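You operate a simulated robot arm through the tools that you are given. There is no shell and no other tool. Be economical: measure what you need, move in short steps, check, and stop when the job is done.

You are at the controls of a simulated two-armed robot. One attempt, no reset.

JOB
Pick up the cartridge from the long table with one hand, pass it to the other hand and put it on the table top in front of the ring board. Stack the 12 W bulb from the long table on top of the 7 W bulb. Take the green card and leave it on top of the white tape roll on the long table. Take the small onion net and leave it on the white sign on the long table. Put the cream sack from the long table on the right end of the grading table. Take the white net on the long table and put it away on the top shelf of the sack rack. Do these in any order.

The check looks at the end state, three seconds after you hand in, the way a careful person would. Anything else that was tipped, shoved, dropped, spilled or broken makes it a failure.

ROBOT AND FRAMES
Two 7-joint arms with three-finger grippers on one trunk, on a base that drives. Base frame: it is fixed to the floor where the robot stands at the start and does not move with it; the origin is under the middle of the robot, x ahead of it, y to its left, z up; the surface under the hand at the start is at about z = 78. Lengths are in cm, angles in rad, forces in N, time in s.
The left shoulder is at the start at [7, 14.6, 118.7], the right one opposite. With the tool pointing down near the work surface each hand reaches from about 22 to 68 cm from the robot's upright axis, wherever it stands, measured 20 degrees to its own side. Places, roughly: bulb [50, 25, 75]; cartridge [50, 0, 75]; cream sack [75, 50, 100]; green card [50, 25, 75]; right end of the grading table [440, -20, 90]; small onion net [50, 50, 75]; table top in front of the ring board (17x38 cm) [256, -54, 90]; tape roll (9x9x8 cm) [60, -30, 80]; top shelf of the sack rack (82x17 cm) [170, -130, 78]; white net [75, -25, 75]; white sign [75, 0, 75]. Payload 2.2 kg a hand.
The TCP of each hand is the grasp point between the finger pads, 2.8 cm short of the fingertips. In the tool frame z runs along the fingers and y along their closing line. The gripper opens to 10.2 cm. The gripper's body begins 7.1 cm behind the TCP.
Orientation is told as [roll, pitch, yaw] about the base's x, y, z axes, in that order, counted from this pose: with the fingers straight down and closing along the base's y, the tool's x points along the base's -x, its y along +y and its z along -z.

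CONTROLS
- The arms move only by the tool jog_arm. It takes "left_motion", "right_motion" or both (then of equal length, played together; a hand with none holds still); each is a list of rows, each a list of 3 entries, a list of its own where there are three numbers: the shift along the base's x, y, z in units of 30 mm (1.0 is 30 mm), then the turn, a rotation vector about the base's x, y, z in units of 4 degrees (1.0 is 4 degrees), then the gripper command, from -1 (fully open) to 1 (shut), values between in proportion. In form: [[[x, y, z], [wx, wy, wz], hand], ...]. A call has 1 to 8 rows; each row shifts and turns the commanded pose from where the row before left it. A call with a number of a shift or a turn outside -1 to 1 is refused whole. Each row takes 0.2 s and may step no farther than 5 cm and 0.15 rad from the row before; otherwise, or with a gripper value out of range, the whole call is refused. A pose out of reach is approached as far as the arm can. The call stops where the force on the tool passes 40 N (or 10 N more than at its start, if that is more) or the arm is blocked; 0.2 s more then pass. Each finger halts on what it meets, pressing with about 30 N; the grip force reading is that of the motor and also rises with nothing between the fingers. The clock runs only during rows and for 0.2 s after the last one: add rows that do not move to give the fingers time. The reply holds the time, the measured pose of the TCP, the force on the tool along the base axes, the opening and the grip force, in the units named above and with some noise, with the torque about the TCP (base axes, N m) and any sound that the robot's microphone picked up.
- Cameras (640 x 400 px; columns grow to the right, rows downward): "scene" is now at [12.38, 1.05, 139.28]; the picture's right is [0.16, -0.99, 0.00], its down [-0.77, -0.12, -0.62] and it looks along [0.61, 0.10, -0.78] (base axes); focal length 248 px, centre (320, 200). "left" rides on the left gripper at [7.2, 3.8, -8.6] in its tool frame; the picture's right is [-0.47, 0.89, 0.00], its down [-0.60, -0.32, -0.73] and it looks along [-0.65, -0.34, 0.68] (tool axes); focal length 256 px, centre (320, 200). "right" rides on the right gripper at [6.9, 4.4, -8.6] in its tool frame; the picture's right is [-0.53, 0.84, 0.00], its down [-0.58, -0.36, -0.73] and it looks along [-0.62, -0.39, 0.68] (tool axes); focal length 256 px, centre (320, 200). There is no depth. A picture from a camera that has moved, and an enlarged one, comes with that camera's place and axes in the base frame and with its lens.
- capture(camera): a new picture of that camera. The clock stands still meanwhile.
- slide_trunk(by): slides the trunk up (or, below 0, down) by that many cm; the arms and the scene camera ride with it, the base frame stays. It gives what a move gives, with no picture.
- steer(legs): drives the robot by 1 to 6 legs, each [ahead, left, turn to the left] in cm, cm and rad, along the robot's own axes; the way and the turn of a leg run together, so that a leg with both is an arc; at most 150 cm and 3.142 rad a leg. The arms and the cameras ride along, it lands a little off, and it stops where it bumps. It gives what a move gives.
- aim_head(pan, tilt): turns the head with the scene camera to pan (to the left, within 1.501 rad either way) and tilt (down, from -0.506 to 1.204), counted from straight ahead of the robot. It gives what a move gives.
- close_up(camera, box): a new picture of the part [left, top, right, bottom] of that camera's present view, enlarged. The clock stands still meanwhile.
- close_job(): hands the job in; it is judged then, once.

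Go step by step. Nothing tells you exact positions but the pictures and the camera data: compare them with the known pose of the tool, close in by small moves and look again before you grip or let go. The budget is 196 turns and 176 pictures, counting those below and the enlarged ones. Unless the task says otherwise, let go and move clear before handing in.

The tools are called by a JSON object that holds its "api" and its "payload". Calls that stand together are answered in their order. jog_arm: Moves the arms, as the interface text tells. Its arguments: {"type":"object","properties":{"left_motion":{"type":"array"},"right_motion":{"type":"array"}},"required":[]} The other tools are called the same way: slide_trunk (by) slides the trunk up or down; steer (legs) drives the base; aim_head (pan, tilt) turns the head that bears the scene camera; capture (camera) takes a picture; close_up (camera, box) takes an enlarged picture of a part of a camera's view; close_job () hands the job in.

At the start:

```text
time: 0.0
left_eef_pos: [45.14, 26.77, 106.5]
left_ee_rot: [-0.001, 0.0, 0.002]
left_force: [-1.0, -0.5, -0.1]
left_moment: [-0.04, -0.01, -0.03]
left_grip_width: 10.2
left_finger_force: 0.0
right_eef_pos: [40.09, -10.1, 112.84]
right_ee_rot: [0.0, 0.0, -0.001]
right_force: [0.3, 0.1, 0.5]
right_moment: [0.0, -0.03, -0.02]
right_grip_width: 10.2
right_finger_force: 0.0
trunk travel left (down, up): [-72.5, 21.5]
robot x, y, heading: [0.05, -0.19, 0.003]
head pan, tilt: [0.155, 0.899]
```

scene: 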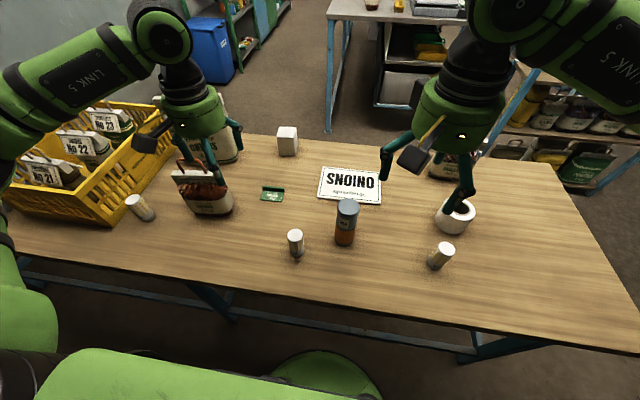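
right: 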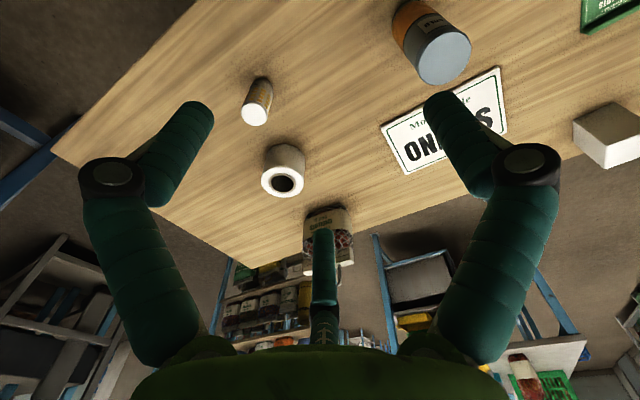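
left: 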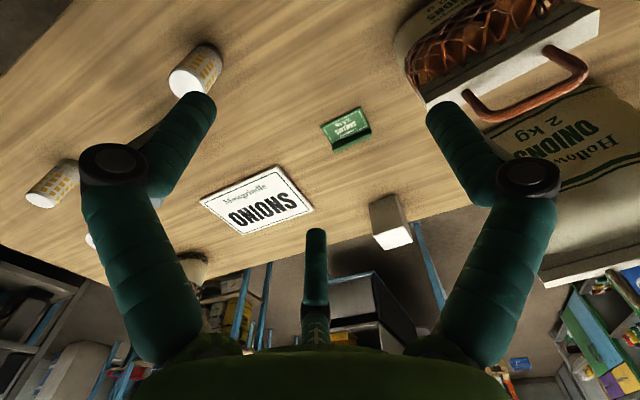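

I see the long table with a yellow crate, three small cylinders (bulbs), the cartridge, card, sign, tape roll and nets. I'll enlarge parts to read the labels first.

{"api": "close_up", "payload": {"camera": "scene", "box": [100, 100, 300, 270]}}

{"api": "close_up", "payload": {"camera": "scene", "box": [280, 130, 520, 290]}}

{"api": "close_up", "payload": {"camera": "left", "box": [0, 20, 320, 220]}}

{"api": "close_up", "payload": {"camera": "right", "box": [200, 0, 520, 200]}}

```text
2.35 times, centred on (200, 185) of scene
camera zoom: at [12.38, 1.05, 139.28], right [0.16, -0.99, 0.0], down [-0.77, -0.12, -0.62], along [0.61, 0.1, -0.78], focal length 583 px, centre (602, 235)
```

zoom: 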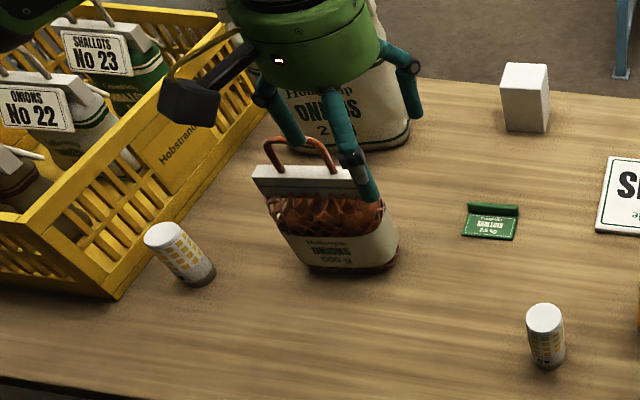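

```text
2.50 times, centred on (400, 210) of scene
camera zoom: at [12.38, 1.05, 139.28], right [0.16, -0.99, 0.0], down [-0.77, -0.12, -0.62], along [0.61, 0.1, -0.78], focal length 619 px, centre (120, 175)
```

zoom: 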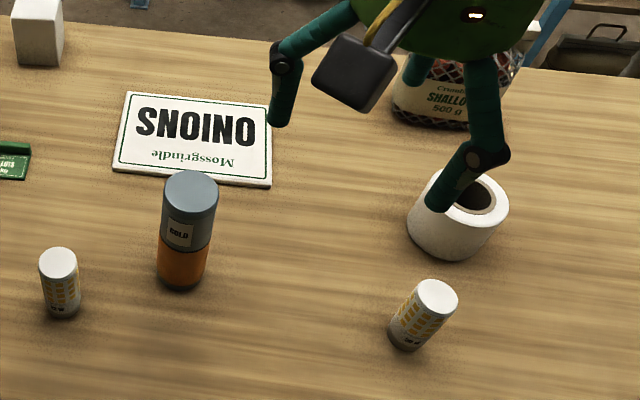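

```text
2.00 times, centred on (160, 120) of left
camera zoom: at [38.07, 30.54, 115.12], right [0.46, 0.89, 0.0], down [0.6, -0.32, 0.73], along [0.65, -0.34, -0.68], focal length 512 px, centre (640, 360)
```

zoom: 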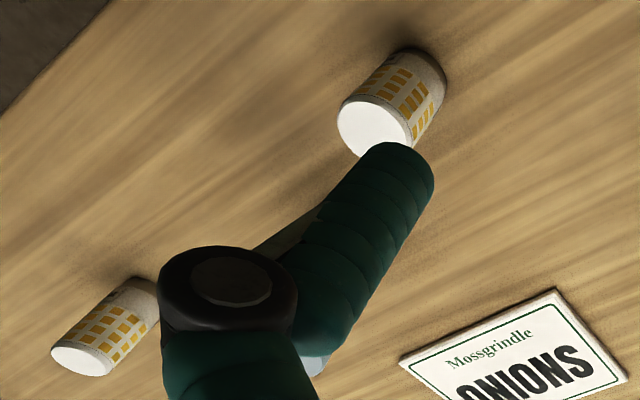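

```text
2.00 times, centred on (360, 100) of right
camera zoom: at [33.12, -5.79, 121.35], right [0.53, 0.84, 0.0], down [0.58, -0.36, 0.73], along [0.62, -0.39, -0.68], focal length 512 px, centre (240, 400)
```

zoom: 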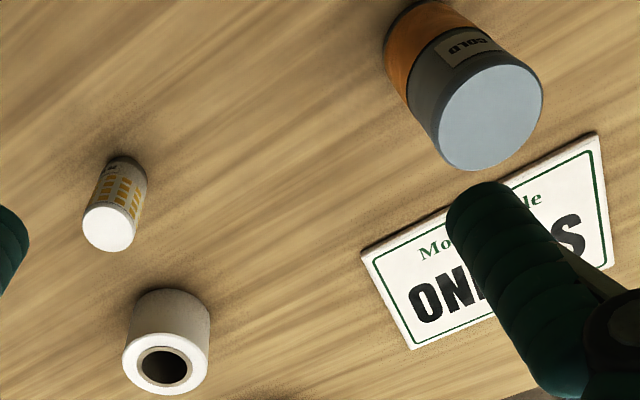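

Three bulbs with small labels; I'll zoom in tightly on each to read the wattage.

{"api": "close_up", "payload": {"camera": "scene", "box": [120, 185, 164, 229]}}

{"api": "close_up", "payload": {"camera": "scene", "box": [278, 222, 318, 262]}}

{"api": "close_up", "payload": {"camera": "scene", "box": [420, 235, 460, 275]}}

```text
9.09 times, centred on (142, 207) of scene
camera zoom: at [12.38, 1.05, 139.28], right [0.16, -0.99, 0.0], down [-0.77, -0.12, -0.62], along [0.61, 0.1, -0.78], focal length 2252 px, centre (1938, 136)
```

zoom: 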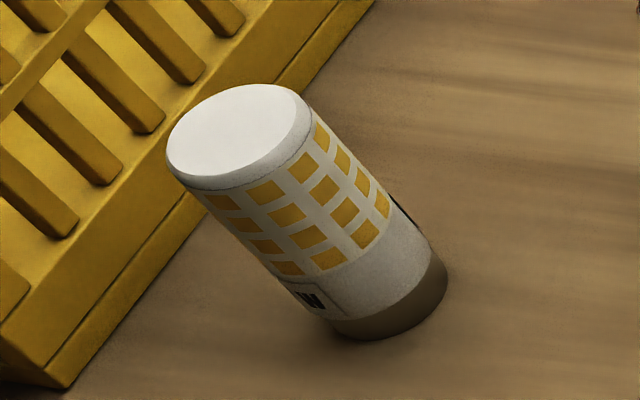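

```text
10.00 times, centred on (298, 242) of scene
camera zoom: at [12.38, 1.05, 139.28], right [0.16, -0.99, 0.0], down [-0.77, -0.12, -0.62], along [0.61, 0.1, -0.78], focal length 2477 px, centre (540, -220)
```

zoom: 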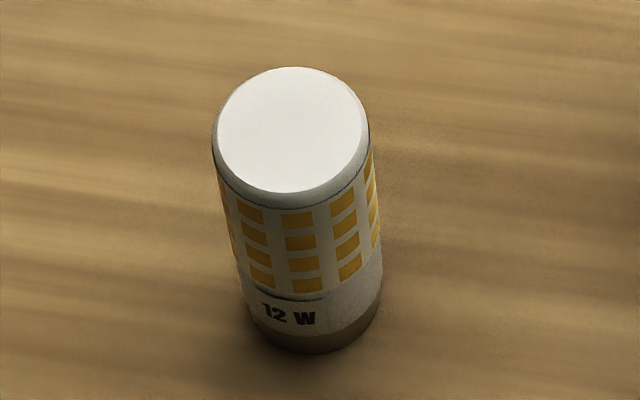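

```text
10.00 times, centred on (440, 255) of scene
camera zoom: at [12.38, 1.05, 139.28], right [0.16, -0.99, 0.0], down [-0.77, -0.12, -0.62], along [0.61, 0.1, -0.78], focal length 2477 px, centre (-880, -350)
```

zoom: 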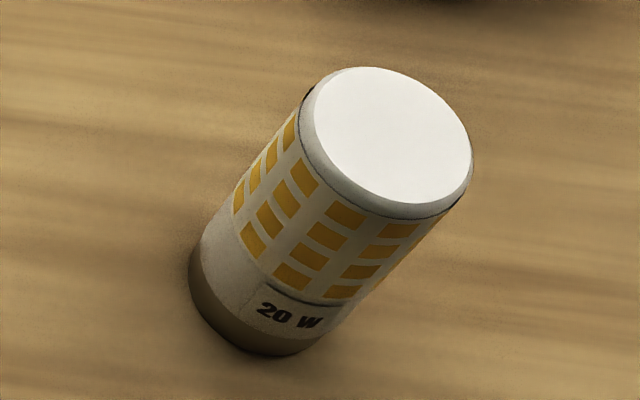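

The middle bulb is 12 W, the right one 20 W, so the left one by the crate should be 7 W (at about [46,58]). I'll look around with the head for the destinations and the hidden items.

{"api": "aim_head", "payload": {"pan": -0.35, "tilt": 0.45}}

{"api": "capture", "payload": {"camera": "scene"}}

{"api": "aim_head", "payload": {"pan": 0.6, "tilt": 0.6}}

{"api": "capture", "payload": {"camera": "scene"}}

```text
time: 0.9
left_eef_pos: [45.37, 26.85, 106.46]
left_ee_rot: [-0.001, 0.0, 0.001]
left_force: [-0.5, -1.1, 0.3]
left_moment: [-0.01, -0.02, -0.01]
left_grip_width: 10.17
left_finger_force: 0.1
right_eef_pos: [40.08, -10.1, 112.75]
right_ee_rot: [0.001, 0.0, -0.001]
right_force: [0.4, -0.6, 0.0]
right_moment: [-0.02, -0.01, 0.0]
right_grip_width: 10.2
right_finger_force: 0.0
trunk travel left (down, up): [-72.5, 21.5]
robot x, y, heading: [-0.23, -0.1, 0.003]
head pan, tilt: [-0.351, 0.45]
```

```text
165 pictures are left
camera scene: at [13.54, -3.27, 143.1], right [-0.34, -0.94, 0.0], down [-0.41, 0.15, -0.9], along [0.85, -0.31, -0.44], focal length 248 px, centre (320, 200)
```

scene: 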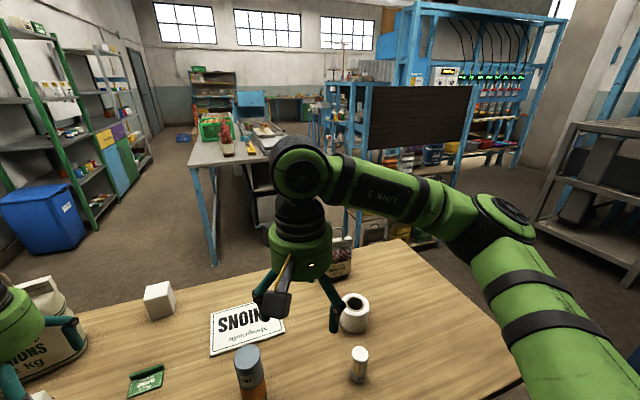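

```text
time: 2.2
left_eef_pos: [45.08, 26.86, 106.42]
left_ee_rot: [0.0, 0.0, 0.0]
left_force: [0.1, -0.3, 0.9]
left_moment: [-0.01, 0.01, -0.04]
left_grip_width: 10.18
left_finger_force: 0.0
right_eef_pos: [40.14, -10.19, 112.71]
right_ee_rot: [-0.001, 0.0, 0.001]
right_force: [-0.5, 0.3, -0.5]
right_moment: [0.03, -0.01, -0.02]
right_grip_width: 10.23
right_finger_force: 0.0
trunk travel left (down, up): [-72.5, 21.5]
robot x, y, heading: [0.1, 0.52, -0.004]
head pan, tilt: [0.6, 0.6]
```

```text
164 pictures are left
camera scene: at [12.21, 4.87, 141.75], right [0.56, -0.83, 0.0], down [-0.47, -0.32, -0.83], along [0.68, 0.47, -0.56], focal length 248 px, centre (320, 200)
```

scene: 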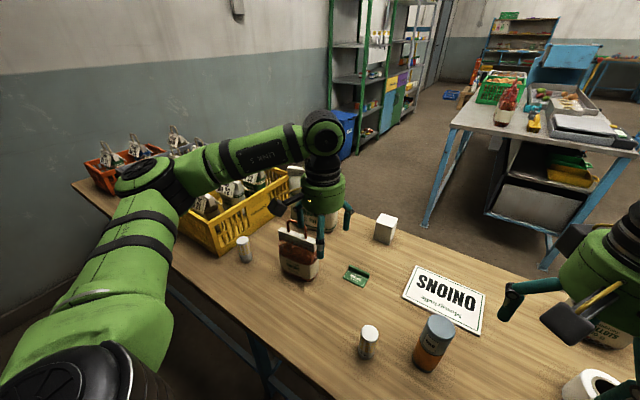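

The 12 W bulb is at roughly [41.4, 11.7], 7 W at [46, 58], cartridge near [47, 0]. I'll raise the hands, then shift the base left so the left hand reaches both bulbs.

{"api": "jog_arm", "payload": {"left_motion": [[[0, 0, 1], [0, 0, 0], -1], [[0, 0, 1], [0, 0, 0], -1], [[0, 0, 1], [0, 0, 0], -1], [[0, 0, 1], [0, 0, 0], -1]], "right_motion": [[[-1, 0, 1], [0, 0, 0], -1], [[0, -1, 1], [0, 0, 0], -1], [[0, -1, 0], [0, 0, 0], -1], [[0, -1, 0], [0, 0, 0], -1]]}}

{"api": "steer", "payload": {"legs": [[0, 20, 0]]}}

{"api": "aim_head", "payload": {"pan": 0.2, "tilt": 0.85}}

{"api": "capture", "payload": {"camera": "scene"}}

{"api": "capture", "payload": {"camera": "left"}}

```text
time: 3.2
left_eef_pos: [45.11, 26.71, 118.66]
left_ee_rot: [0.0, -0.001, 0.0]
left_force: [-0.3, -0.3, 0.5]
left_moment: [0.03, 0.03, -0.02]
left_grip_width: 10.2
left_finger_force: 0.0
right_eef_pos: [36.93, -19.22, 118.81]
right_ee_rot: [0.002, 0.0, 0.0]
right_force: [-0.2, -0.4, -0.8]
right_moment: [0.04, -0.02, -0.01]
right_grip_width: 10.21
right_finger_force: 0.0
trunk travel left (down, up): [-72.5, 21.5]
robot x, y, heading: [-0.38, -0.11, -0.003]
head pan, tilt: [0.6, 0.6]
```

```text
time: 4.8
left_eef_pos: [45.22, 46.67, 118.56]
left_ee_rot: [0.0, 0.0, 0.001]
left_force: [0.5, -1.2, -0.8]
left_moment: [0.03, -0.03, -0.01]
left_grip_width: 10.25
left_finger_force: 0.1
right_eef_pos: [37.02, 0.75, 118.73]
right_ee_rot: [0.003, -0.001, 0.001]
right_force: [-0.5, -0.1, 0.0]
right_moment: [0.04, -0.01, -0.01]
right_grip_width: 10.19
right_finger_force: 0.1
trunk travel left (down, up): [-72.5, 21.5]
robot x, y, heading: [0.07, 19.76, 0.005]
head pan, tilt: [0.6, 0.6]
```

```text
time: 5.6
left_eef_pos: [45.12, 46.89, 118.52]
left_ee_rot: [0.001, -0.001, 0.002]
left_force: [0.8, -0.4, -1.2]
left_moment: [-0.02, 0.01, 0.01]
left_grip_width: 10.23
left_finger_force: 0.0
right_eef_pos: [37.22, 0.77, 118.81]
right_ee_rot: [0.0, 0.0, 0.002]
right_force: [-0.2, 0.2, -0.7]
right_moment: [0.02, 0.0, 0.02]
right_grip_width: 10.19
right_finger_force: 0.0
trunk travel left (down, up): [-72.5, 21.5]
robot x, y, heading: [-0.06, 19.9, 0.003]
head pan, tilt: [0.201, 0.85]
```

```text
163 pictures are left
camera scene: at [12.55, 21.48, 139.66], right [0.2, -0.98, 0.0], down [-0.74, -0.15, -0.66], along [0.65, 0.13, -0.75], focal length 248 px, centre (320, 200)
```

scene: 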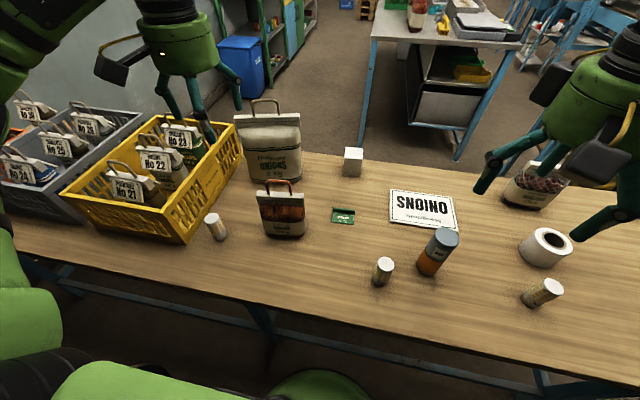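

```text
162 pictures are left
camera left: at [38.05, 50.57, 127.14], right [0.46, 0.89, 0.0], down [0.6, -0.32, 0.73], along [0.65, -0.34, -0.68], focal length 256 px, centre (320, 200)
```

left: 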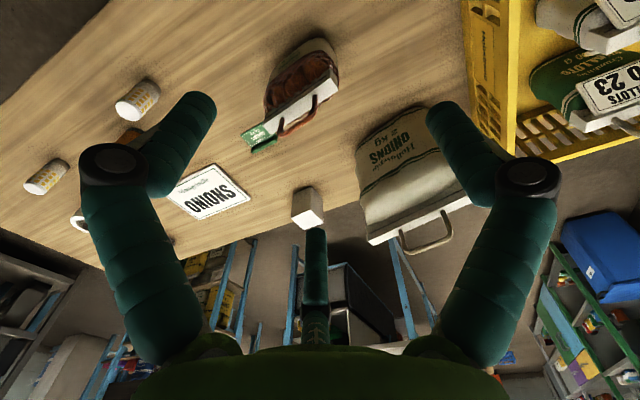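

A good overview now. I'll zoom on the bulbs, the net and card to measure them.

{"api": "close_up", "payload": {"camera": "scene", "box": [190, 170, 310, 245]}}

{"api": "close_up", "payload": {"camera": "scene", "box": [320, 180, 480, 280]}}

{"api": "close_up", "payload": {"camera": "scene", "box": [200, 200, 240, 250]}}

```text
5.33 times, centred on (250, 208) of scene
camera zoom: at [12.55, 21.48, 139.66], right [0.2, -0.98, 0.0], down [-0.74, -0.15, -0.66], along [0.65, 0.13, -0.75], focal length 1321 px, centre (693, 160)
```

zoom: 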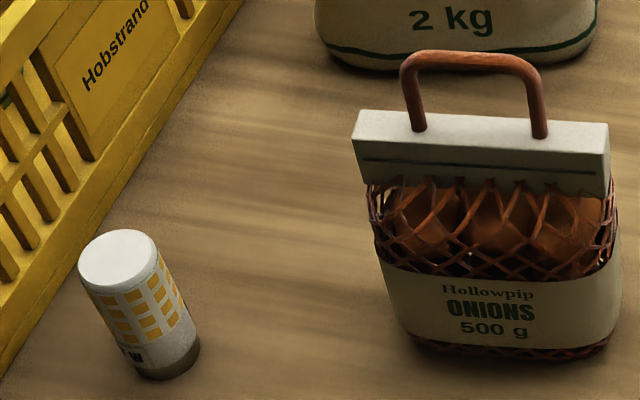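

```text
4.00 times, centred on (400, 230) of scene
camera zoom: at [12.55, 21.48, 139.66], right [0.2, -0.98, 0.0], down [-0.74, -0.15, -0.66], along [0.65, 0.13, -0.75], focal length 991 px, centre (0, 80)
```

zoom: 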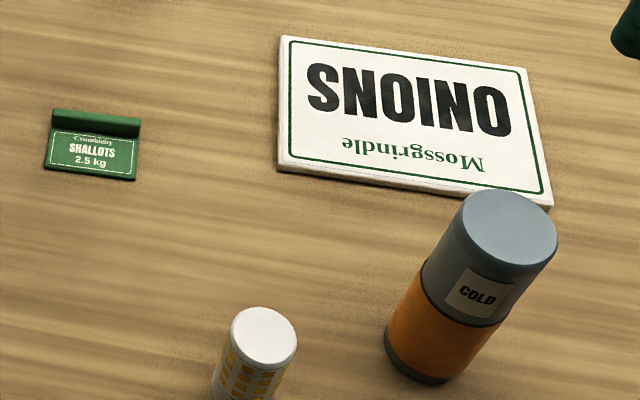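

```text
8.00 times, centred on (220, 225) of scene
camera zoom: at [12.55, 21.48, 139.66], right [0.2, -0.98, 0.0], down [-0.74, -0.15, -0.66], along [0.65, 0.13, -0.75], focal length 1982 px, centre (1120, 0)
```

zoom: 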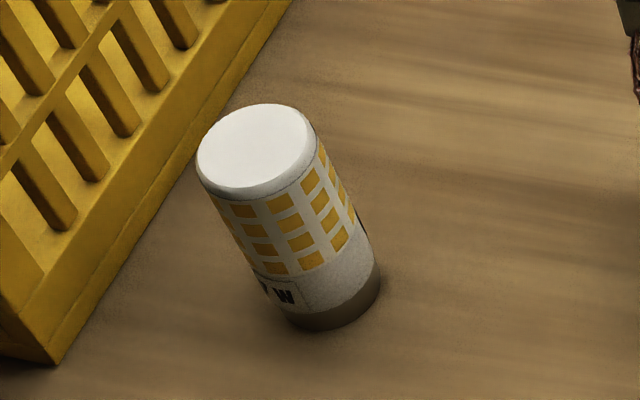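

Bulb 12 W about [42, 11.9], top ~86.5; 7 W about [45.9, 57.9]. I'll bring the left hand over the 12 W bulb while moving the right hand aside.

{"api": "jog_arm", "payload": {"left_motion": [[[-0.1, -1, 0], [0, 0, 0], -1], [[-0.1, -1, 0], [0, 0, 0], -1], [[-0.1, -1, 0], [0, 0, 0], -1], [[-0.1, -1, 0], [0, 0, 0], -1], [[-0.1, -1, 0], [0, 0, 0], -1], [[-0.2, -1, 0], [0, 0, 0], -1], [[-0.2, -1, 0], [0, 0, 0], -1], [[-0.2, -1, 0], [0, 0, 0], -1]], "right_motion": [[[0, -1, 0], [0, 0, 0], -1], [[0, -1, 0], [0, 0, 0], -1], [[0, -1, 0], [0, 0, 0], -1], [[0, -1, 0], [0, 0, 0], -1], [[0, -1, 0], [0, 0, 0], -1], [[0, -1, 0], [0, 0, 0], -1], [[0, -1, 0], [0, 0, 0], -1], [[0, 0, 0], [0, 0, 0], -1]]}}

{"api": "jog_arm", "payload": {"left_motion": [[[0, -0.9, -0.5], [0, 0, 0], -1], [[0, -0.9, -1], [0, 0, 0], -1], [[0, -0.9, -1], [0, 0, 0], -0.5], [[0, -0.9, -1], [0, 0, 0], -0.4], [[0, 0, -1], [0, 0, 0], -0.4], [[0, 0, -1], [0, 0, 0], -0.4], [[0, 0, -1], [0, 0, 0], -0.4], [[0, 0, 0], [0, 0, 0], -0.4]]}}

{"api": "capture", "payload": {"camera": "left"}}

{"api": "capture", "payload": {"camera": "scene"}}

```text
time: 7.4
left_eef_pos: [41.94, 22.73, 118.46]
left_ee_rot: [0.0, 0.001, 0.004]
left_force: [1.3, -0.3, 0.3]
left_moment: [-0.02, 0.01, 0.0]
left_grip_width: 10.18
left_finger_force: 0.0
right_eef_pos: [37.09, -20.23, 118.7]
right_ee_rot: [0.001, 0.0, -0.001]
right_force: [-0.2, 0.0, 0.3]
right_moment: [0.02, 0.0, 0.0]
right_grip_width: 10.18
right_finger_force: 0.1
trunk travel left (down, up): [-72.5, 21.5]
robot x, y, heading: [-0.13, 19.78, 0.002]
head pan, tilt: [0.201, 0.85]
```

```text
time: 9.2
left_eef_pos: [41.97, 12.06, 99.09]
left_ee_rot: [0.001, -0.001, 0.001]
left_force: [-0.2, 1.1, -0.4]
left_moment: [0.02, -0.03, 0.0]
left_grip_width: 7.12
left_finger_force: 0.0
right_eef_pos: [37.06, -20.21, 118.85]
right_ee_rot: [0.001, 0.0, 0.0]
right_force: [-0.4, -0.5, -0.4]
right_moment: [-0.01, 0.02, 0.01]
right_grip_width: 10.22
right_finger_force: 0.1
trunk travel left (down, up): [-72.5, 21.5]
robot x, y, heading: [0.2, 19.9, -0.003]
head pan, tilt: [0.201, 0.85]
```

```text
158 pictures are left
camera left: at [34.77, 15.73, 107.69], right [0.46, 0.89, 0.0], down [0.6, -0.32, 0.73], along [0.65, -0.34, -0.68], focal length 256 px, centre (320, 200)
```

left: 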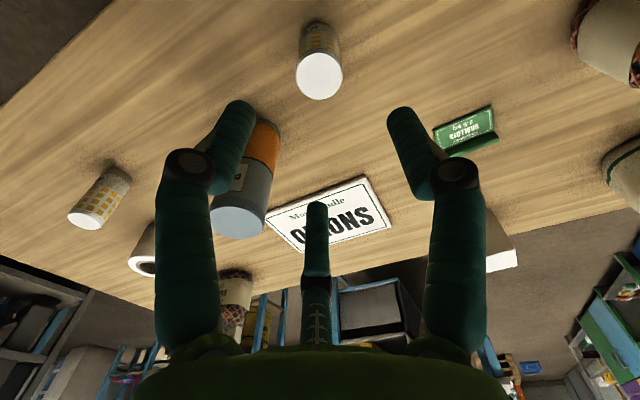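

```text
157 pictures are left
camera scene: at [12.53, 21.46, 139.66], right [0.2, -0.98, 0.0], down [-0.74, -0.15, -0.66], along [0.65, 0.13, -0.75], focal length 248 px, centre (320, 200)
```

scene: 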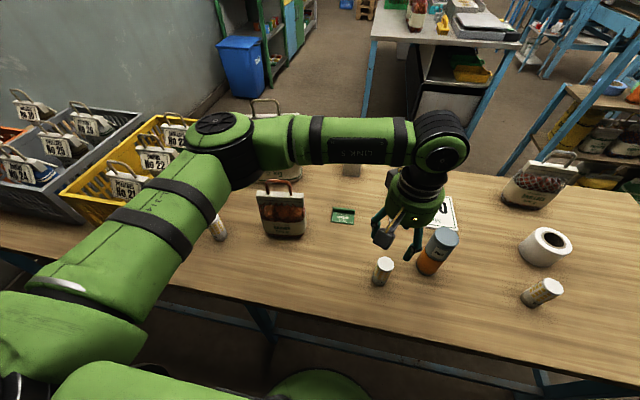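

The gripper camera confirms the bulb top at about [42.2, 11.8]. I'll lower and grip.

{"api": "jog_arm", "payload": {"left_motion": [[[0.03, -0.05, -1], [0, 0, 0], -0.4], [[0, 0, -1], [0, 0, 0], -0.4], [[0, 0, -1], [0, 0, 0], -0.4], [[0, 0, -0.9], [0, 0, 0], -0.4], [[0, 0, -0.7], [0, 0, 0], -0.4], [[0, 0, 0], [0, 0, 0], 1], [[0, 0, 0], [0, 0, 0], 1], [[0, 0, 0], [0, 0, 0], 1]]}}

{"api": "capture", "payload": {"camera": "left"}}

```text
time: 11.0
left_eef_pos: [42.05, 11.88, 85.13]
left_ee_rot: [-0.001, -0.001, 0.003]
left_force: [1.6, -0.8, 2.8]
left_moment: [-0.05, -0.11, 0.02]
left_grip_width: 3.67
left_finger_force: 29.2
right_eef_pos: [37.09, -20.2, 118.8]
right_ee_rot: [0.0, -0.001, 0.0]
right_force: [0.3, 0.3, 0.1]
right_moment: [-0.03, 0.0, -0.01]
right_grip_width: 10.18
right_finger_force: 0.1
trunk travel left (down, up): [-72.5, 21.5]
robot x, y, heading: [-0.06, 19.95, 0.0]
head pan, tilt: [0.201, 0.85]
```

```text
156 pictures are left
camera left: at [34.83, 15.54, 93.9], right [0.46, 0.89, 0.0], down [0.6, -0.32, 0.73], along [0.65, -0.34, -0.68], focal length 256 px, centre (320, 200)
```

left: 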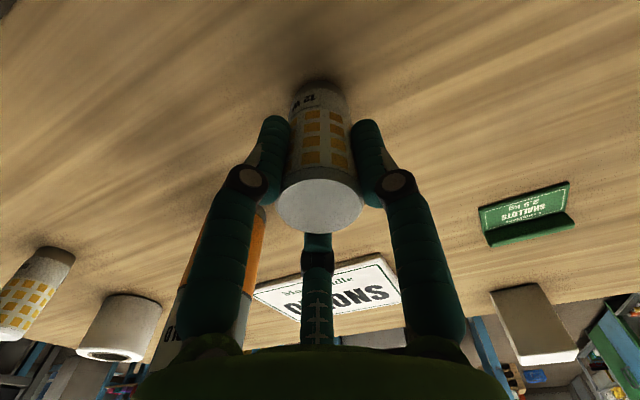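

The bulb is held. I lift it well clear and carry it over toward the 7 W bulb.

{"api": "jog_arm", "payload": {"left_motion": [[[0, 0, 0.5], [0, 0, 0], 1], [[0, 0, 1], [0, 0, 0], 1], [[0, 0, 1], [0, 0, 0], 1], [[0, 0, 1], [0, 0, 0], 1], [[0, 0, 1], [0, 0, 0], 1], [[0, 0.5, 1], [0, 0, 0], 1], [[0, 1, 1], [0, 0, 0], 1], [[0, 1, 1], [0, 0, 0], 1]]}}

{"api": "jog_arm", "payload": {"left_motion": [[[0, 1, 1], [0, 0, 0], 1], [[0.1, 1, 1], [0, 0, 0], 1], [[0.2, 1, 0.8], [0, 0, 0], 1], [[0.2, 1, 0], [0, 0, 0], 1], [[0.2, 1, 0], [0, 0, 0], 1], [[0.2, 1, 0], [0, 0, 0], 1], [[0.2, 1, 0], [0, 0, 0], 1], [[0.15, 1, 0], [0, 0, 0], 1]]}}

{"api": "jog_arm", "payload": {"left_motion": [[[0, 1, 0], [0, 0, 0], 1], [[0, 1, 0], [0, 0, 0], 1], [[0, 1, 0], [0, 0, 0], 1], [[0, 1, 0], [0, 0, 0], 1], [[0, 0.85, 0], [0, 0, 0], 1], [[0, 0, 0], [0, 0, 0], 1]]}}

{"api": "capture", "payload": {"camera": "left"}}

{"api": "capture", "payload": {"camera": "scene"}}

```text
time: 12.8
left_eef_pos: [42.08, 19.6, 107.7]
left_ee_rot: [-0.003, -0.004, 0.001]
left_force: [0.3, -0.3, -1.6]
left_moment: [-0.03, -0.01, -0.01]
left_grip_width: 3.65
left_finger_force: 29.6
right_eef_pos: [37.08, -20.03, 118.82]
right_ee_rot: [-0.001, 0.0, 0.0]
right_force: [-0.5, 0.6, 0.1]
right_moment: [-0.05, 0.02, -0.03]
right_grip_width: 10.2
right_finger_force: 0.0
trunk travel left (down, up): [-72.5, 21.5]
robot x, y, heading: [0.11, 20.46, -0.003]
head pan, tilt: [0.201, 0.85]
```

```text
time: 14.6
left_eef_pos: [45.74, 43.63, 116.13]
left_ee_rot: [-0.002, 0.0, 0.001]
left_force: [0.5, 1.1, -1.5]
left_moment: [0.03, -0.01, 0.01]
left_grip_width: 3.7
left_finger_force: 30.0
right_eef_pos: [37.07, -20.02, 118.9]
right_ee_rot: [-0.003, 0.001, 0.0]
right_force: [0.3, 1.1, 0.0]
right_moment: [-0.01, -0.02, 0.01]
right_grip_width: 10.22
right_finger_force: 0.0
trunk travel left (down, up): [-72.5, 21.5]
robot x, y, heading: [-0.0, 19.96, 0.001]
head pan, tilt: [0.201, 0.85]
```

```text
time: 16.0
left_eef_pos: [45.72, 57.92, 116.03]
left_ee_rot: [-0.001, 0.0, 0.001]
left_force: [0.1, -0.4, -0.9]
left_moment: [0.01, -0.01, 0.0]
left_grip_width: 3.62
left_finger_force: 30.4
right_eef_pos: [37.22, -20.12, 118.81]
right_ee_rot: [-0.001, 0.001, 0.0]
right_force: [0.3, 0.3, 0.1]
right_moment: [0.02, -0.02, -0.01]
right_grip_width: 10.18
right_finger_force: 0.0
trunk travel left (down, up): [-72.5, 21.5]
robot x, y, heading: [0.18, 20.27, 0.004]
head pan, tilt: [0.201, 0.85]
```

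```text
155 pictures are left
camera left: at [38.55, 61.59, 124.73], right [0.46, 0.89, 0.0], down [0.6, -0.32, 0.73], along [0.65, -0.34, -0.68], focal length 256 px, centre (320, 200)
```

left: 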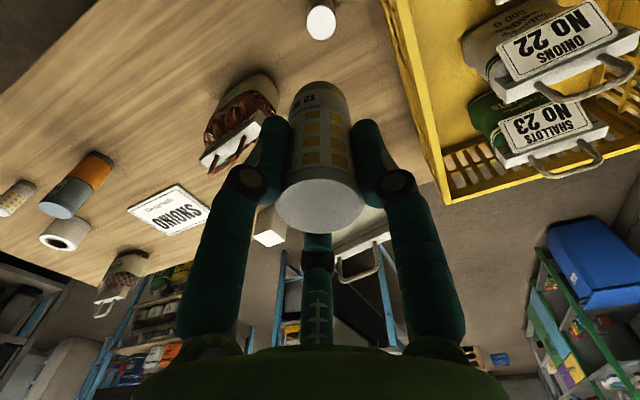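

```text
154 pictures are left
camera scene: at [12.59, 21.35, 139.66], right [0.2, -0.98, 0.0], down [-0.74, -0.15, -0.66], along [0.65, 0.13, -0.75], focal length 248 px, centre (320, 200)
```

scene: 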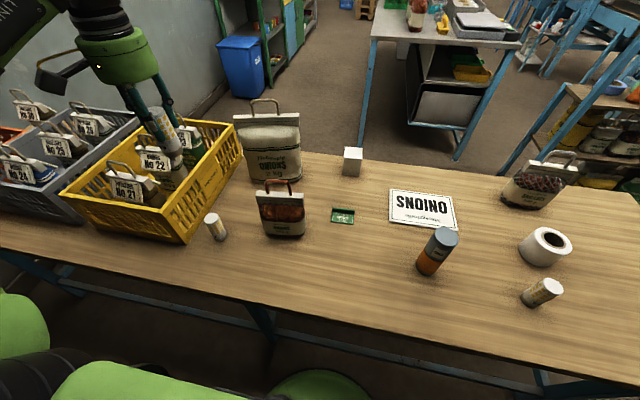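

The 7 W top is right below at about [46.1, 58.1]. I descend most of the way and check.

{"api": "jog_arm", "payload": {"left_motion": [[[0.1, 0.03, -1], [0, 0, 0], 1], [[0, 0, -1], [0, 0, 0], 1], [[0, 0, -1], [0, 0, 0], 1], [[0, 0, -1], [0, 0, 0], 1], [[0, 0, -1], [0, 0, 0], 1], [[0, 0, -0.7], [0, 0, 0], 1], [[0, 0, 0], [0, 0, 0], 1]]}}

{"api": "capture", "payload": {"camera": "left"}}

{"api": "close_up", "payload": {"camera": "scene", "box": [170, 160, 270, 250]}}

```text
time: 17.6
left_eef_pos: [46.06, 58.09, 98.95]
left_ee_rot: [0.0, 0.001, 0.002]
left_force: [0.0, 0.1, -0.9]
left_moment: [0.0, -0.01, -0.01]
left_grip_width: 3.61
left_finger_force: 29.6
right_eef_pos: [37.06, -20.14, 118.76]
right_ee_rot: [-0.001, 0.001, 0.0]
right_force: [-0.1, 0.1, -0.2]
right_moment: [0.03, 0.0, 0.0]
right_grip_width: 10.21
right_finger_force: 0.1
trunk travel left (down, up): [-72.5, 21.5]
robot x, y, heading: [0.2, 19.93, 0.001]
head pan, tilt: [0.201, 0.85]
```

```text
153 pictures are left
camera left: at [38.88, 61.75, 107.68], right [0.46, 0.89, 0.0], down [0.6, -0.32, 0.73], along [0.65, -0.34, -0.68], focal length 256 px, centre (320, 200)
```

left: 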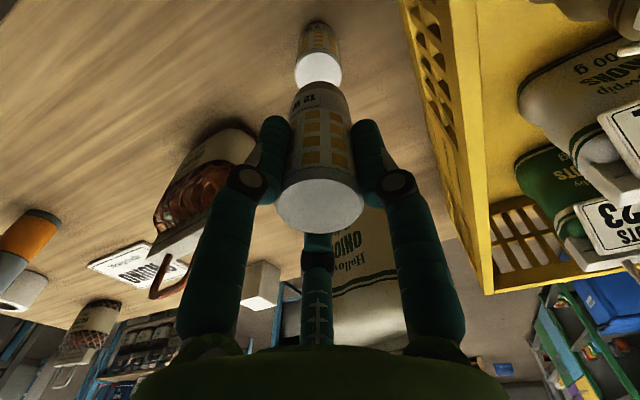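

```text
4.44 times, centred on (220, 205) of scene
camera zoom: at [12.55, 21.42, 139.66], right [0.2, -0.98, 0.0], down [-0.74, -0.15, -0.66], along [0.65, 0.13, -0.75], focal length 1101 px, centre (764, 178)
```

zoom: 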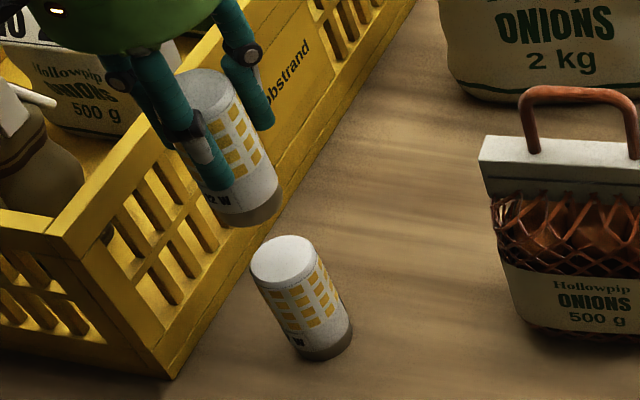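

Looks aligned; I'll enlarge for exact alignment and to read the lower label.

{"api": "close_up", "payload": {"camera": "left", "box": [270, 0, 370, 100]}}

```text
4.00 times, centred on (320, 50) of left
camera zoom: at [38.88, 61.75, 107.68], right [0.46, 0.89, 0.0], down [0.6, -0.32, 0.73], along [0.65, -0.34, -0.68], focal length 1024 px, centre (320, 800)
```

zoom: 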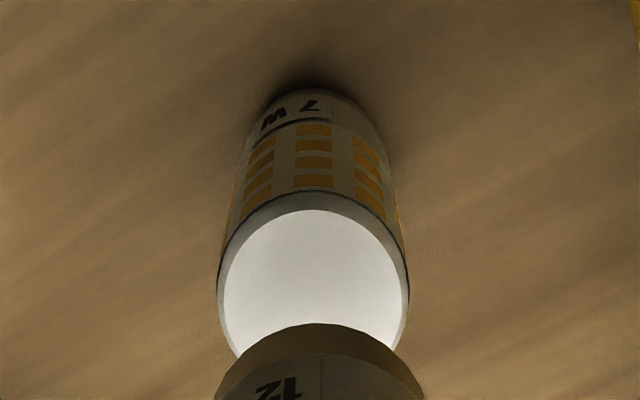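

It reads 7 W and alignment is within about 1–2 mm. I'll lower onto it gently.

{"api": "jog_arm", "payload": {"left_motion": [[[-0.04, -0.01, -0.8], [0, 0, 0], 1], [[0, 0, -0.7], [0, 0, 0], 1], [[0, 0, 0], [0, 0, 0], 1]]}}

{"api": "capture", "payload": {"camera": "left"}}

{"api": "close_up", "payload": {"camera": "scene", "box": [190, 180, 250, 240]}}

```text
time: 18.4
left_eef_pos: [45.9, 58.15, 94.49]
left_ee_rot: [-0.001, 0.0, 0.001]
left_force: [0.4, -0.4, -1.4]
left_moment: [-0.01, 0.01, 0.03]
left_grip_width: 3.64
left_finger_force: 30.2
right_eef_pos: [37.2, -20.24, 118.77]
right_ee_rot: [0.0, -0.001, 0.0]
right_force: [0.0, -0.3, 0.0]
right_moment: [0.04, 0.0, -0.01]
right_grip_width: 10.2
right_finger_force: 0.1
trunk travel left (down, up): [-72.5, 21.5]
robot x, y, heading: [0.2, 19.98, -0.001]
head pan, tilt: [0.201, 0.85]
```

```text
150 pictures are left
camera left: at [38.7, 61.68, 103.21], right [0.46, 0.89, 0.0], down [0.6, -0.32, 0.73], along [0.65, -0.34, -0.68], focal length 256 px, centre (320, 200)
```

left: 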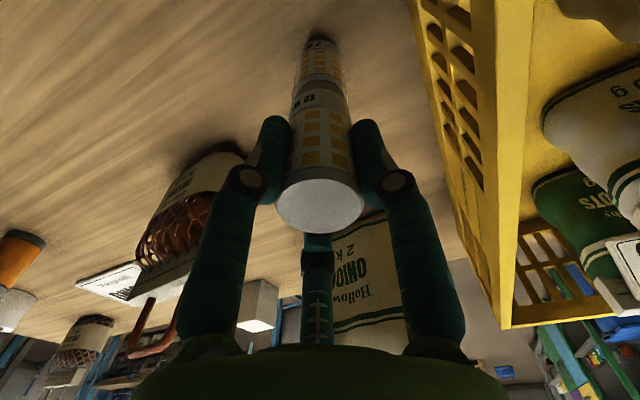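

```text
6.67 times, centred on (220, 210) of scene
camera zoom: at [12.55, 21.41, 139.66], right [0.2, -0.98, 0.0], down [-0.74, -0.15, -0.66], along [0.65, 0.13, -0.75], focal length 1651 px, centre (987, 133)
```

zoom: 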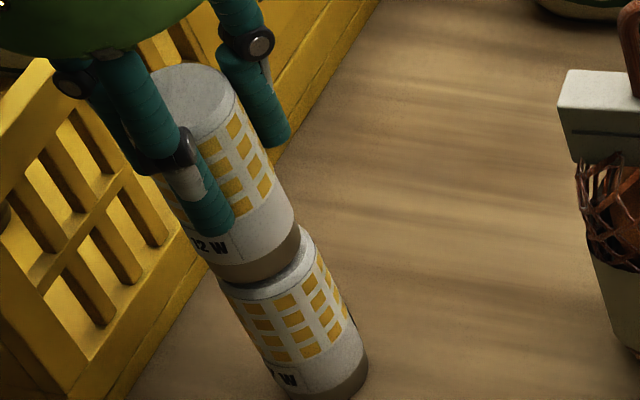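

Aligned with a small gap left. Lower in fine steps until contact shows.

{"api": "jog_arm", "payload": {"left_motion": [[[0, 0, -0.1], [0, 0, 0], 1], [[0, 0, -0.07], [0, 0, 0], 1], [[0, 0, 0], [0, 0, 0], 1]]}}

{"api": "close_up", "payload": {"camera": "left", "box": [270, 20, 370, 120]}}

```text
time: 19.2
left_eef_pos: [46.0, 57.97, 93.98]
left_ee_rot: [0.001, -0.001, 0.002]
left_force: [0.4, -0.1, 1.5]
left_moment: [0.02, 0.01, 0.03]
left_grip_width: 3.65
left_finger_force: 29.9
right_eef_pos: [37.08, -20.18, 118.68]
right_ee_rot: [0.001, 0.002, 0.0]
right_force: [-0.3, -0.7, -0.1]
right_moment: [0.04, -0.02, -0.03]
right_grip_width: 10.2
right_finger_force: 0.0
trunk travel left (down, up): [-72.5, 21.5]
robot x, y, heading: [-0.16, 19.89, 0.006]
head pan, tilt: [0.201, 0.85]
```

```text
4.00 times, centred on (320, 70) of left
camera zoom: at [38.72, 61.68, 102.69], right [0.46, 0.89, 0.0], down [0.6, -0.32, 0.73], along [0.65, -0.34, -0.68], focal length 1024 px, centre (320, 720)
```

zoom: 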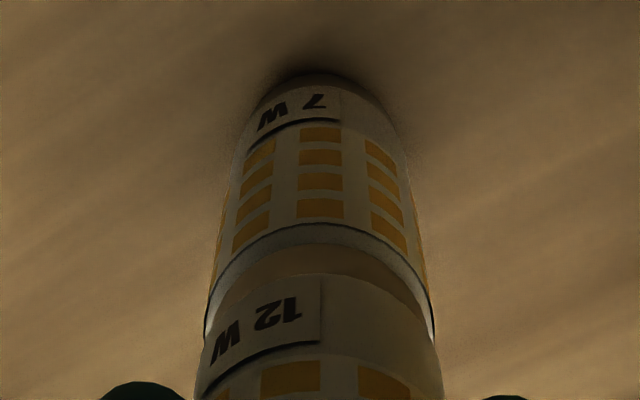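

Contact begins. One more tiny step, then open a little and retreat up.

{"api": "jog_arm", "payload": {"left_motion": [[[0, 0, -0.03], [0, 0, 0], 1], [[0, 0, 0], [0, 0, 0], 1]]}}

```text
time: 19.8
left_eef_pos: [45.94, 58.04, 94.06]
left_ee_rot: [0.001, -0.004, 0.003]
left_force: [-0.9, 1.1, 6.3]
left_moment: [0.09, -0.01, 0.0]
left_grip_width: 3.64
left_finger_force: 30.2
right_eef_pos: [37.06, -20.17, 118.81]
right_ee_rot: [-0.001, 0.0, -0.001]
right_force: [0.6, 0.4, -0.3]
right_moment: [0.02, -0.03, 0.03]
right_grip_width: 10.22
right_finger_force: 0.0
trunk travel left (down, up): [-72.5, 21.5]
robot x, y, heading: [0.08, 20.07, 0.001]
head pan, tilt: [0.201, 0.85]
```

Firm contact (6 N). Open gradually and check.

{"api": "jog_arm", "payload": {"left_motion": [[[0, 0, 0], [0, 0, 0], 0.26], [[0, 0, 0], [0, 0, 0], 0.1], [[0, 0, 0], [0, 0, 0], -0.1]]}}

{"api": "capture", "payload": {"camera": "left"}}

```text
time: 20.6
left_eef_pos: [45.92, 57.96, 93.86]
left_ee_rot: [0.001, 0.0, 0.002]
left_force: [-0.2, -0.2, -0.1]
left_moment: [-0.04, 0.02, 0.04]
left_grip_width: 5.64
left_finger_force: 0.0
right_eef_pos: [37.14, -20.04, 118.79]
right_ee_rot: [0.002, -0.001, 0.0]
right_force: [-0.3, 0.1, -0.3]
right_moment: [0.01, 0.0, -0.05]
right_grip_width: 10.23
right_finger_force: 0.0
trunk travel left (down, up): [-72.5, 21.5]
robot x, y, heading: [-0.05, 19.82, 0.001]
head pan, tilt: [0.201, 0.85]
```

```text
147 pictures are left
camera left: at [38.76, 61.67, 102.56], right [0.46, 0.89, 0.0], down [0.6, -0.32, 0.73], along [0.65, -0.34, -0.68], focal length 256 px, centre (320, 200)
```

left: 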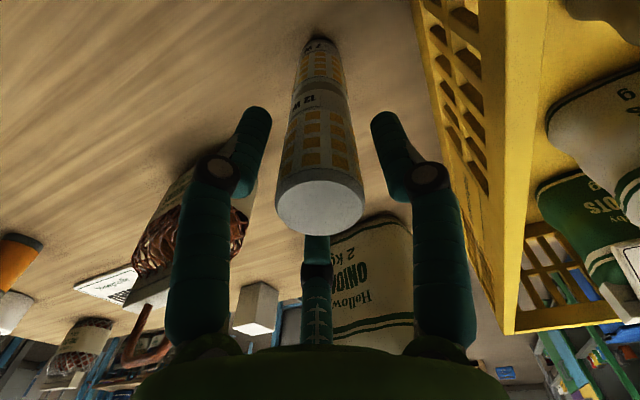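

The stack stands. I raise the hand clear and zoom on the onion net for its geometry.

{"api": "jog_arm", "payload": {"left_motion": [[[0, 0, 0.5], [0, 0, 0], -0.1], [[0, 0, 1], [0, 0, 0], -0.1], [[0, 0, 1], [0, 0, 0], -0.1], [[0, 0, 1], [0, 0, 0], -0.1], [[0, 0, 1], [0, 0, 0], -0.1], [[0, 0, 1], [0, 0, 0], -0.1], [[0, 0, 1], [0, 0, 0], -0.1], [[0, 0, 1], [0, 0, 0], -0.1]]}}

{"api": "close_up", "payload": {"camera": "scene", "box": [245, 165, 325, 245]}}

{"api": "capture", "payload": {"camera": "left"}}

{"api": "close_up", "payload": {"camera": "scene", "box": [370, 160, 600, 310]}}

```text
time: 22.4
left_eef_pos: [45.99, 57.92, 116.4]
left_ee_rot: [0.0, 0.0, 0.001]
left_force: [0.3, -0.1, -0.1]
left_moment: [0.01, 0.01, -0.04]
left_grip_width: 5.62
left_finger_force: 0.1
right_eef_pos: [36.92, -20.2, 118.82]
right_ee_rot: [0.002, 0.001, -0.002]
right_force: [-0.3, -0.5, 0.1]
right_moment: [0.02, 0.0, -0.03]
right_grip_width: 10.2
right_finger_force: 0.1
trunk travel left (down, up): [-72.5, 21.5]
robot x, y, heading: [0.11, 19.81, 0.005]
head pan, tilt: [0.201, 0.85]
```

```text
5.00 times, centred on (285, 205) of scene
camera zoom: at [12.49, 21.33, 139.66], right [0.2, -0.98, 0.0], down [-0.74, -0.15, -0.66], along [0.65, 0.13, -0.75], focal length 1238 px, centre (495, 175)
```

zoom: 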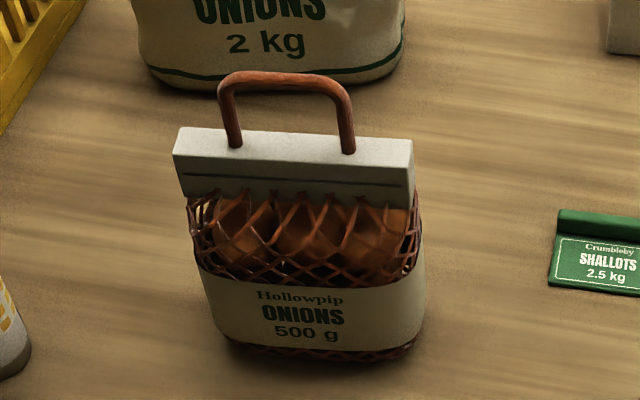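

```text
145 pictures are left
camera left: at [38.76, 61.64, 125.01], right [0.46, 0.89, 0.0], down [0.6, -0.32, 0.73], along [0.65, -0.34, -0.68], focal length 256 px, centre (320, 200)
```

left: 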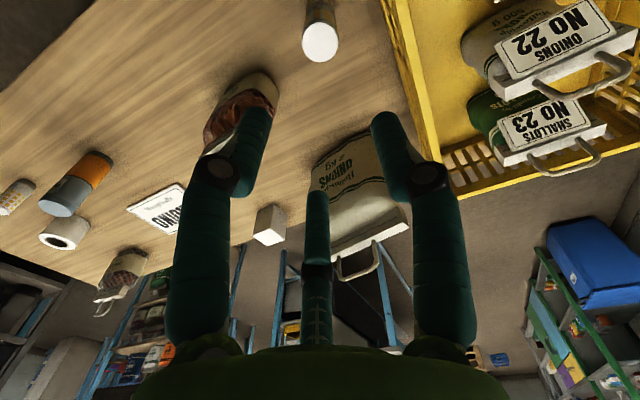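

```text
2.67 times, centred on (485, 235) of scene
camera zoom: at [12.49, 21.33, 139.66], right [0.2, -0.98, 0.0], down [-0.74, -0.15, -0.66], along [0.65, 0.13, -0.75], focal length 660 px, centre (-120, 107)
```

zoom: 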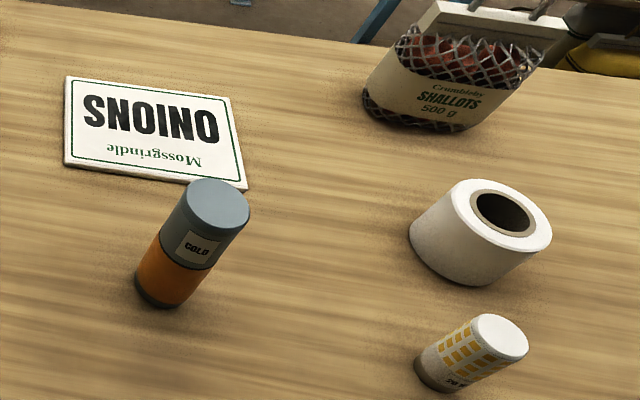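

Onion net: header bar centre about [51.1, 39.5], bar z≈91–95, handle top ≈99.6, bar turned ~7.5°. I'll rotate the left hand about −82.5° to straddle the bar while moving above it.

{"api": "jog_arm", "payload": {"left_motion": [[[0.08, -0.3, 0], [0, 0, -1], -0.6], [[0.08, -0.3, 0], [0, 0, -1], -0.6], [[0.08, -0.3, 0], [0, 0, -1], -0.6], [[0.08, -0.3, 0], [0, 0, -1], -0.6], [[0.08, -0.3, 0], [0, 0, -1], -0.6], [[0.08, -0.3, 0], [0, 0, -1], -0.6], [[0.08, -0.3, 0], [0, 0, -1], -0.6], [[0.08, -0.3, 0], [0, 0, -1], -0.6]]}}

{"api": "jog_arm", "payload": {"left_motion": [[[0.08, -0.3, 0], [0, 0, -1], -0.6], [[0.08, -0.3, 0], [0, 0, -1], -0.6], [[0.08, -0.3, 0], [0, 0, -1], -0.6], [[0.08, -0.3, 0], [0, 0, -1], -0.6], [[0.08, -0.3, 0], [0, 0, -1], -0.6], [[0.08, -0.3, 0], [0, 0, -1], -0.6], [[0.08, -0.3, 0], [0, 0, -1], -0.6], [[0.08, -0.3, 0], [0, 0, -1], -0.6]]}}

{"api": "jog_arm", "payload": {"left_motion": [[[0.08, -0.3, 0], [0, 0, -1], -0.6], [[0.08, -0.3, 0], [0, 0, -1], -0.6], [[0.08, -0.3, 0], [0, 0, -1], -0.6], [[0.08, -0.3, 0], [0, 0, -1], -0.6], [[0.08, -0.13, 0], [0, 0, -0.6], -0.6], [[0, 0, 0], [0, 0, 0], -0.6]]}}

{"api": "capture", "payload": {"camera": "left"}}

{"api": "capture", "payload": {"camera": "scene"}}

```text
time: 24.2
left_eef_pos: [47.41, 50.13, 116.21]
left_ee_rot: [0.003, -0.001, -0.555]
left_force: [0.3, 0.0, 0.9]
left_moment: [0.03, 0.01, -0.01]
left_grip_width: 8.17
left_finger_force: 0.2
left hand out of reach, approached as far as the arm can: row 8
right_eef_pos: [37.16, -20.15, 118.72]
right_ee_rot: [0.002, -0.001, -0.001]
right_force: [-0.4, 0.1, -0.3]
right_moment: [0.03, 0.01, 0.02]
right_grip_width: 10.22
right_finger_force: 0.0
trunk travel left (down, up): [-72.5, 21.5]
robot x, y, heading: [0.27, 19.89, 0.001]
head pan, tilt: [0.201, 0.85]
```

```text
time: 26.0
left_eef_pos: [41.82, 36.02, 114.47]
left_ee_rot: [0.002, 0.0, -1.114]
left_force: [0.5, -0.4, -1.0]
left_moment: [0.0, 0.0, 0.03]
left_grip_width: 8.16
left_finger_force: 0.1
left hand out of reach, approached as far as the arm can: row 1, 2, 3, 4, 5, 6, 7, 8
right_eef_pos: [37.12, -20.2, 118.8]
right_ee_rot: [0.0, -0.001, 0.0]
right_force: [0.2, -0.3, -0.3]
right_moment: [-0.02, 0.02, 0.01]
right_grip_width: 10.2
right_finger_force: 0.0
trunk travel left (down, up): [-72.5, 21.5]
robot x, y, heading: [0.23, 20.13, 0.003]
head pan, tilt: [0.201, 0.85]
```

```text
time: 27.4
left_eef_pos: [37.19, 28.92, 113.57]
left_ee_rot: [0.0, 0.001, -1.436]
left_force: [-0.6, 0.7, -0.4]
left_moment: [0.03, -0.01, -0.03]
left_grip_width: 8.17
left_finger_force: 0.1
left hand out of reach, approached as far as the arm can: row 1, 2, 3, 4, 5
right_eef_pos: [37.06, -20.14, 118.76]
right_ee_rot: [-0.001, -0.001, 0.0]
right_force: [-0.3, -0.4, 0.3]
right_moment: [-0.01, 0.02, -0.01]
right_grip_width: 10.19
right_finger_force: 0.0
trunk travel left (down, up): [-72.5, 21.5]
robot x, y, heading: [-0.07, 19.99, -0.0]
head pan, tilt: [0.201, 0.85]
```

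```text
143 pictures are left
camera left: at [40.01, 36.54, 122.18], right [0.94, -0.34, 0.0], down [-0.23, -0.64, 0.73], along [-0.25, -0.69, -0.68], focal length 256 px, centre (320, 200)
```

left: 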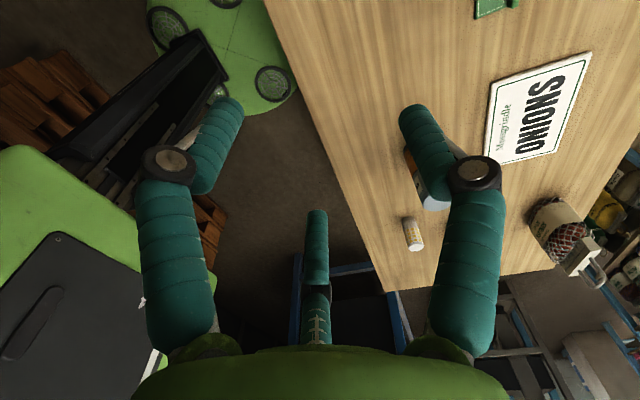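

```text
142 pictures are left
camera scene: at [12.56, 21.47, 139.66], right [0.2, -0.98, 0.0], down [-0.74, -0.15, -0.66], along [0.65, 0.13, -0.75], focal length 248 px, centre (320, 200)
```

scene: 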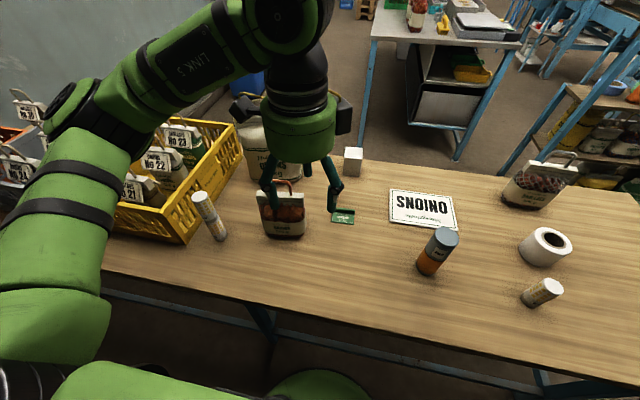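

Turning this way runs out of reach. I'll turn back and instead squeeze the net's handle legs with the hand nearly unrotated (yaw +7.5°).

{"api": "jog_arm", "payload": {"left_motion": [[[0, 0, 0], [0, 0, 1], -0.6], [[0, 0, 0], [0, 0, 1], -0.6], [[0, 0, 0], [0, 0, 1], -0.6], [[0, 0, 0], [0, 0, 1], -0.6], [[0, 0, 0], [0, 0, 1], -0.6], [[0, 0, 0], [0, 0, 1], -0.6], [[0, 0, 0], [0, 0, 1], -0.6], [[0, 0, 0], [0, 0, 1], -0.6]]}}

{"api": "jog_arm", "payload": {"left_motion": [[[0, 0, 0], [0, 0, 1], -0.6], [[0, 0, 0], [0, 0, 1], -0.6], [[0, 0, 0], [0, 0, 1], -0.6], [[0, 0, 0], [0, 0, 1], -0.6], [[0, 0, 0], [0, 0, 1], -0.6], [[0, 0, 0], [0, 0, 1], -0.6], [[0, 0, 0], [0, 0, 1], -0.6], [[0, 0, 0], [0, 0, 1], -0.6]]}}

{"api": "jog_arm", "payload": {"left_motion": [[[0, 0, 0], [0, 0, 1], -0.6], [[0, 0, 0], [0, 0, 1], -0.6], [[0, 0, 0], [0, 0, 1], -0.6], [[0, 0, 0], [0, 0, 1], -0.6], [[0, 0, 0], [0, 0, 1], -0.6], [[0, 0, 0], [0, 0, 1], -0.6], [[0, 0, 0], [0, 0, 0.4], -0.6], [[0, 0, 0], [0, 0, 0], -0.6]]}}

```text
time: 29.2
left_eef_pos: [37.21, 28.93, 113.58]
left_ee_rot: [0.0, 0.001, -0.876]
left_force: [0.0, -0.6, -0.2]
left_moment: [0.01, -0.01, 0.02]
left_grip_width: 8.17
left_finger_force: 0.0
right_eef_pos: [37.07, -20.19, 118.82]
right_ee_rot: [0.0, 0.0, 0.0]
right_force: [-0.2, -0.4, 0.5]
right_moment: [-0.03, 0.0, 0.01]
right_grip_width: 10.19
right_finger_force: 0.0
trunk travel left (down, up): [-72.5, 21.5]
robot x, y, heading: [-0.02, 20.25, 0.002]
head pan, tilt: [0.201, 0.85]
```

```text
time: 31.0
left_eef_pos: [37.22, 28.92, 113.64]
left_ee_rot: [-0.002, -0.001, -0.318]
left_force: [0.7, 0.3, 0.4]
left_moment: [0.0, -0.01, -0.01]
left_grip_width: 8.14
left_finger_force: 0.0
right_eef_pos: [37.13, -20.15, 118.7]
right_ee_rot: [0.0, 0.0, 0.001]
right_force: [0.4, -0.3, -1.4]
right_moment: [-0.02, -0.01, 0.01]
right_grip_width: 10.22
right_finger_force: 0.2
trunk travel left (down, up): [-72.5, 21.5]
robot x, y, heading: [-0.28, 20.12, 0.006]
head pan, tilt: [0.201, 0.85]
```

```text
time: 32.8
left_eef_pos: [37.16, 28.85, 113.6]
left_ee_rot: [0.001, 0.0, 0.129]
left_force: [-0.2, -0.2, -0.5]
left_moment: [0.0, -0.03, 0.0]
left_grip_width: 8.14
left_finger_force: 0.1
right_eef_pos: [37.14, -20.07, 118.82]
right_ee_rot: [0.0, -0.001, 0.001]
right_force: [0.0, -0.4, -0.3]
right_moment: [0.02, 0.0, 0.0]
right_grip_width: 10.18
right_finger_force: 0.0
trunk travel left (down, up): [-72.5, 21.5]
robot x, y, heading: [0.17, 20.18, 0.001]
head pan, tilt: [0.201, 0.85]
```

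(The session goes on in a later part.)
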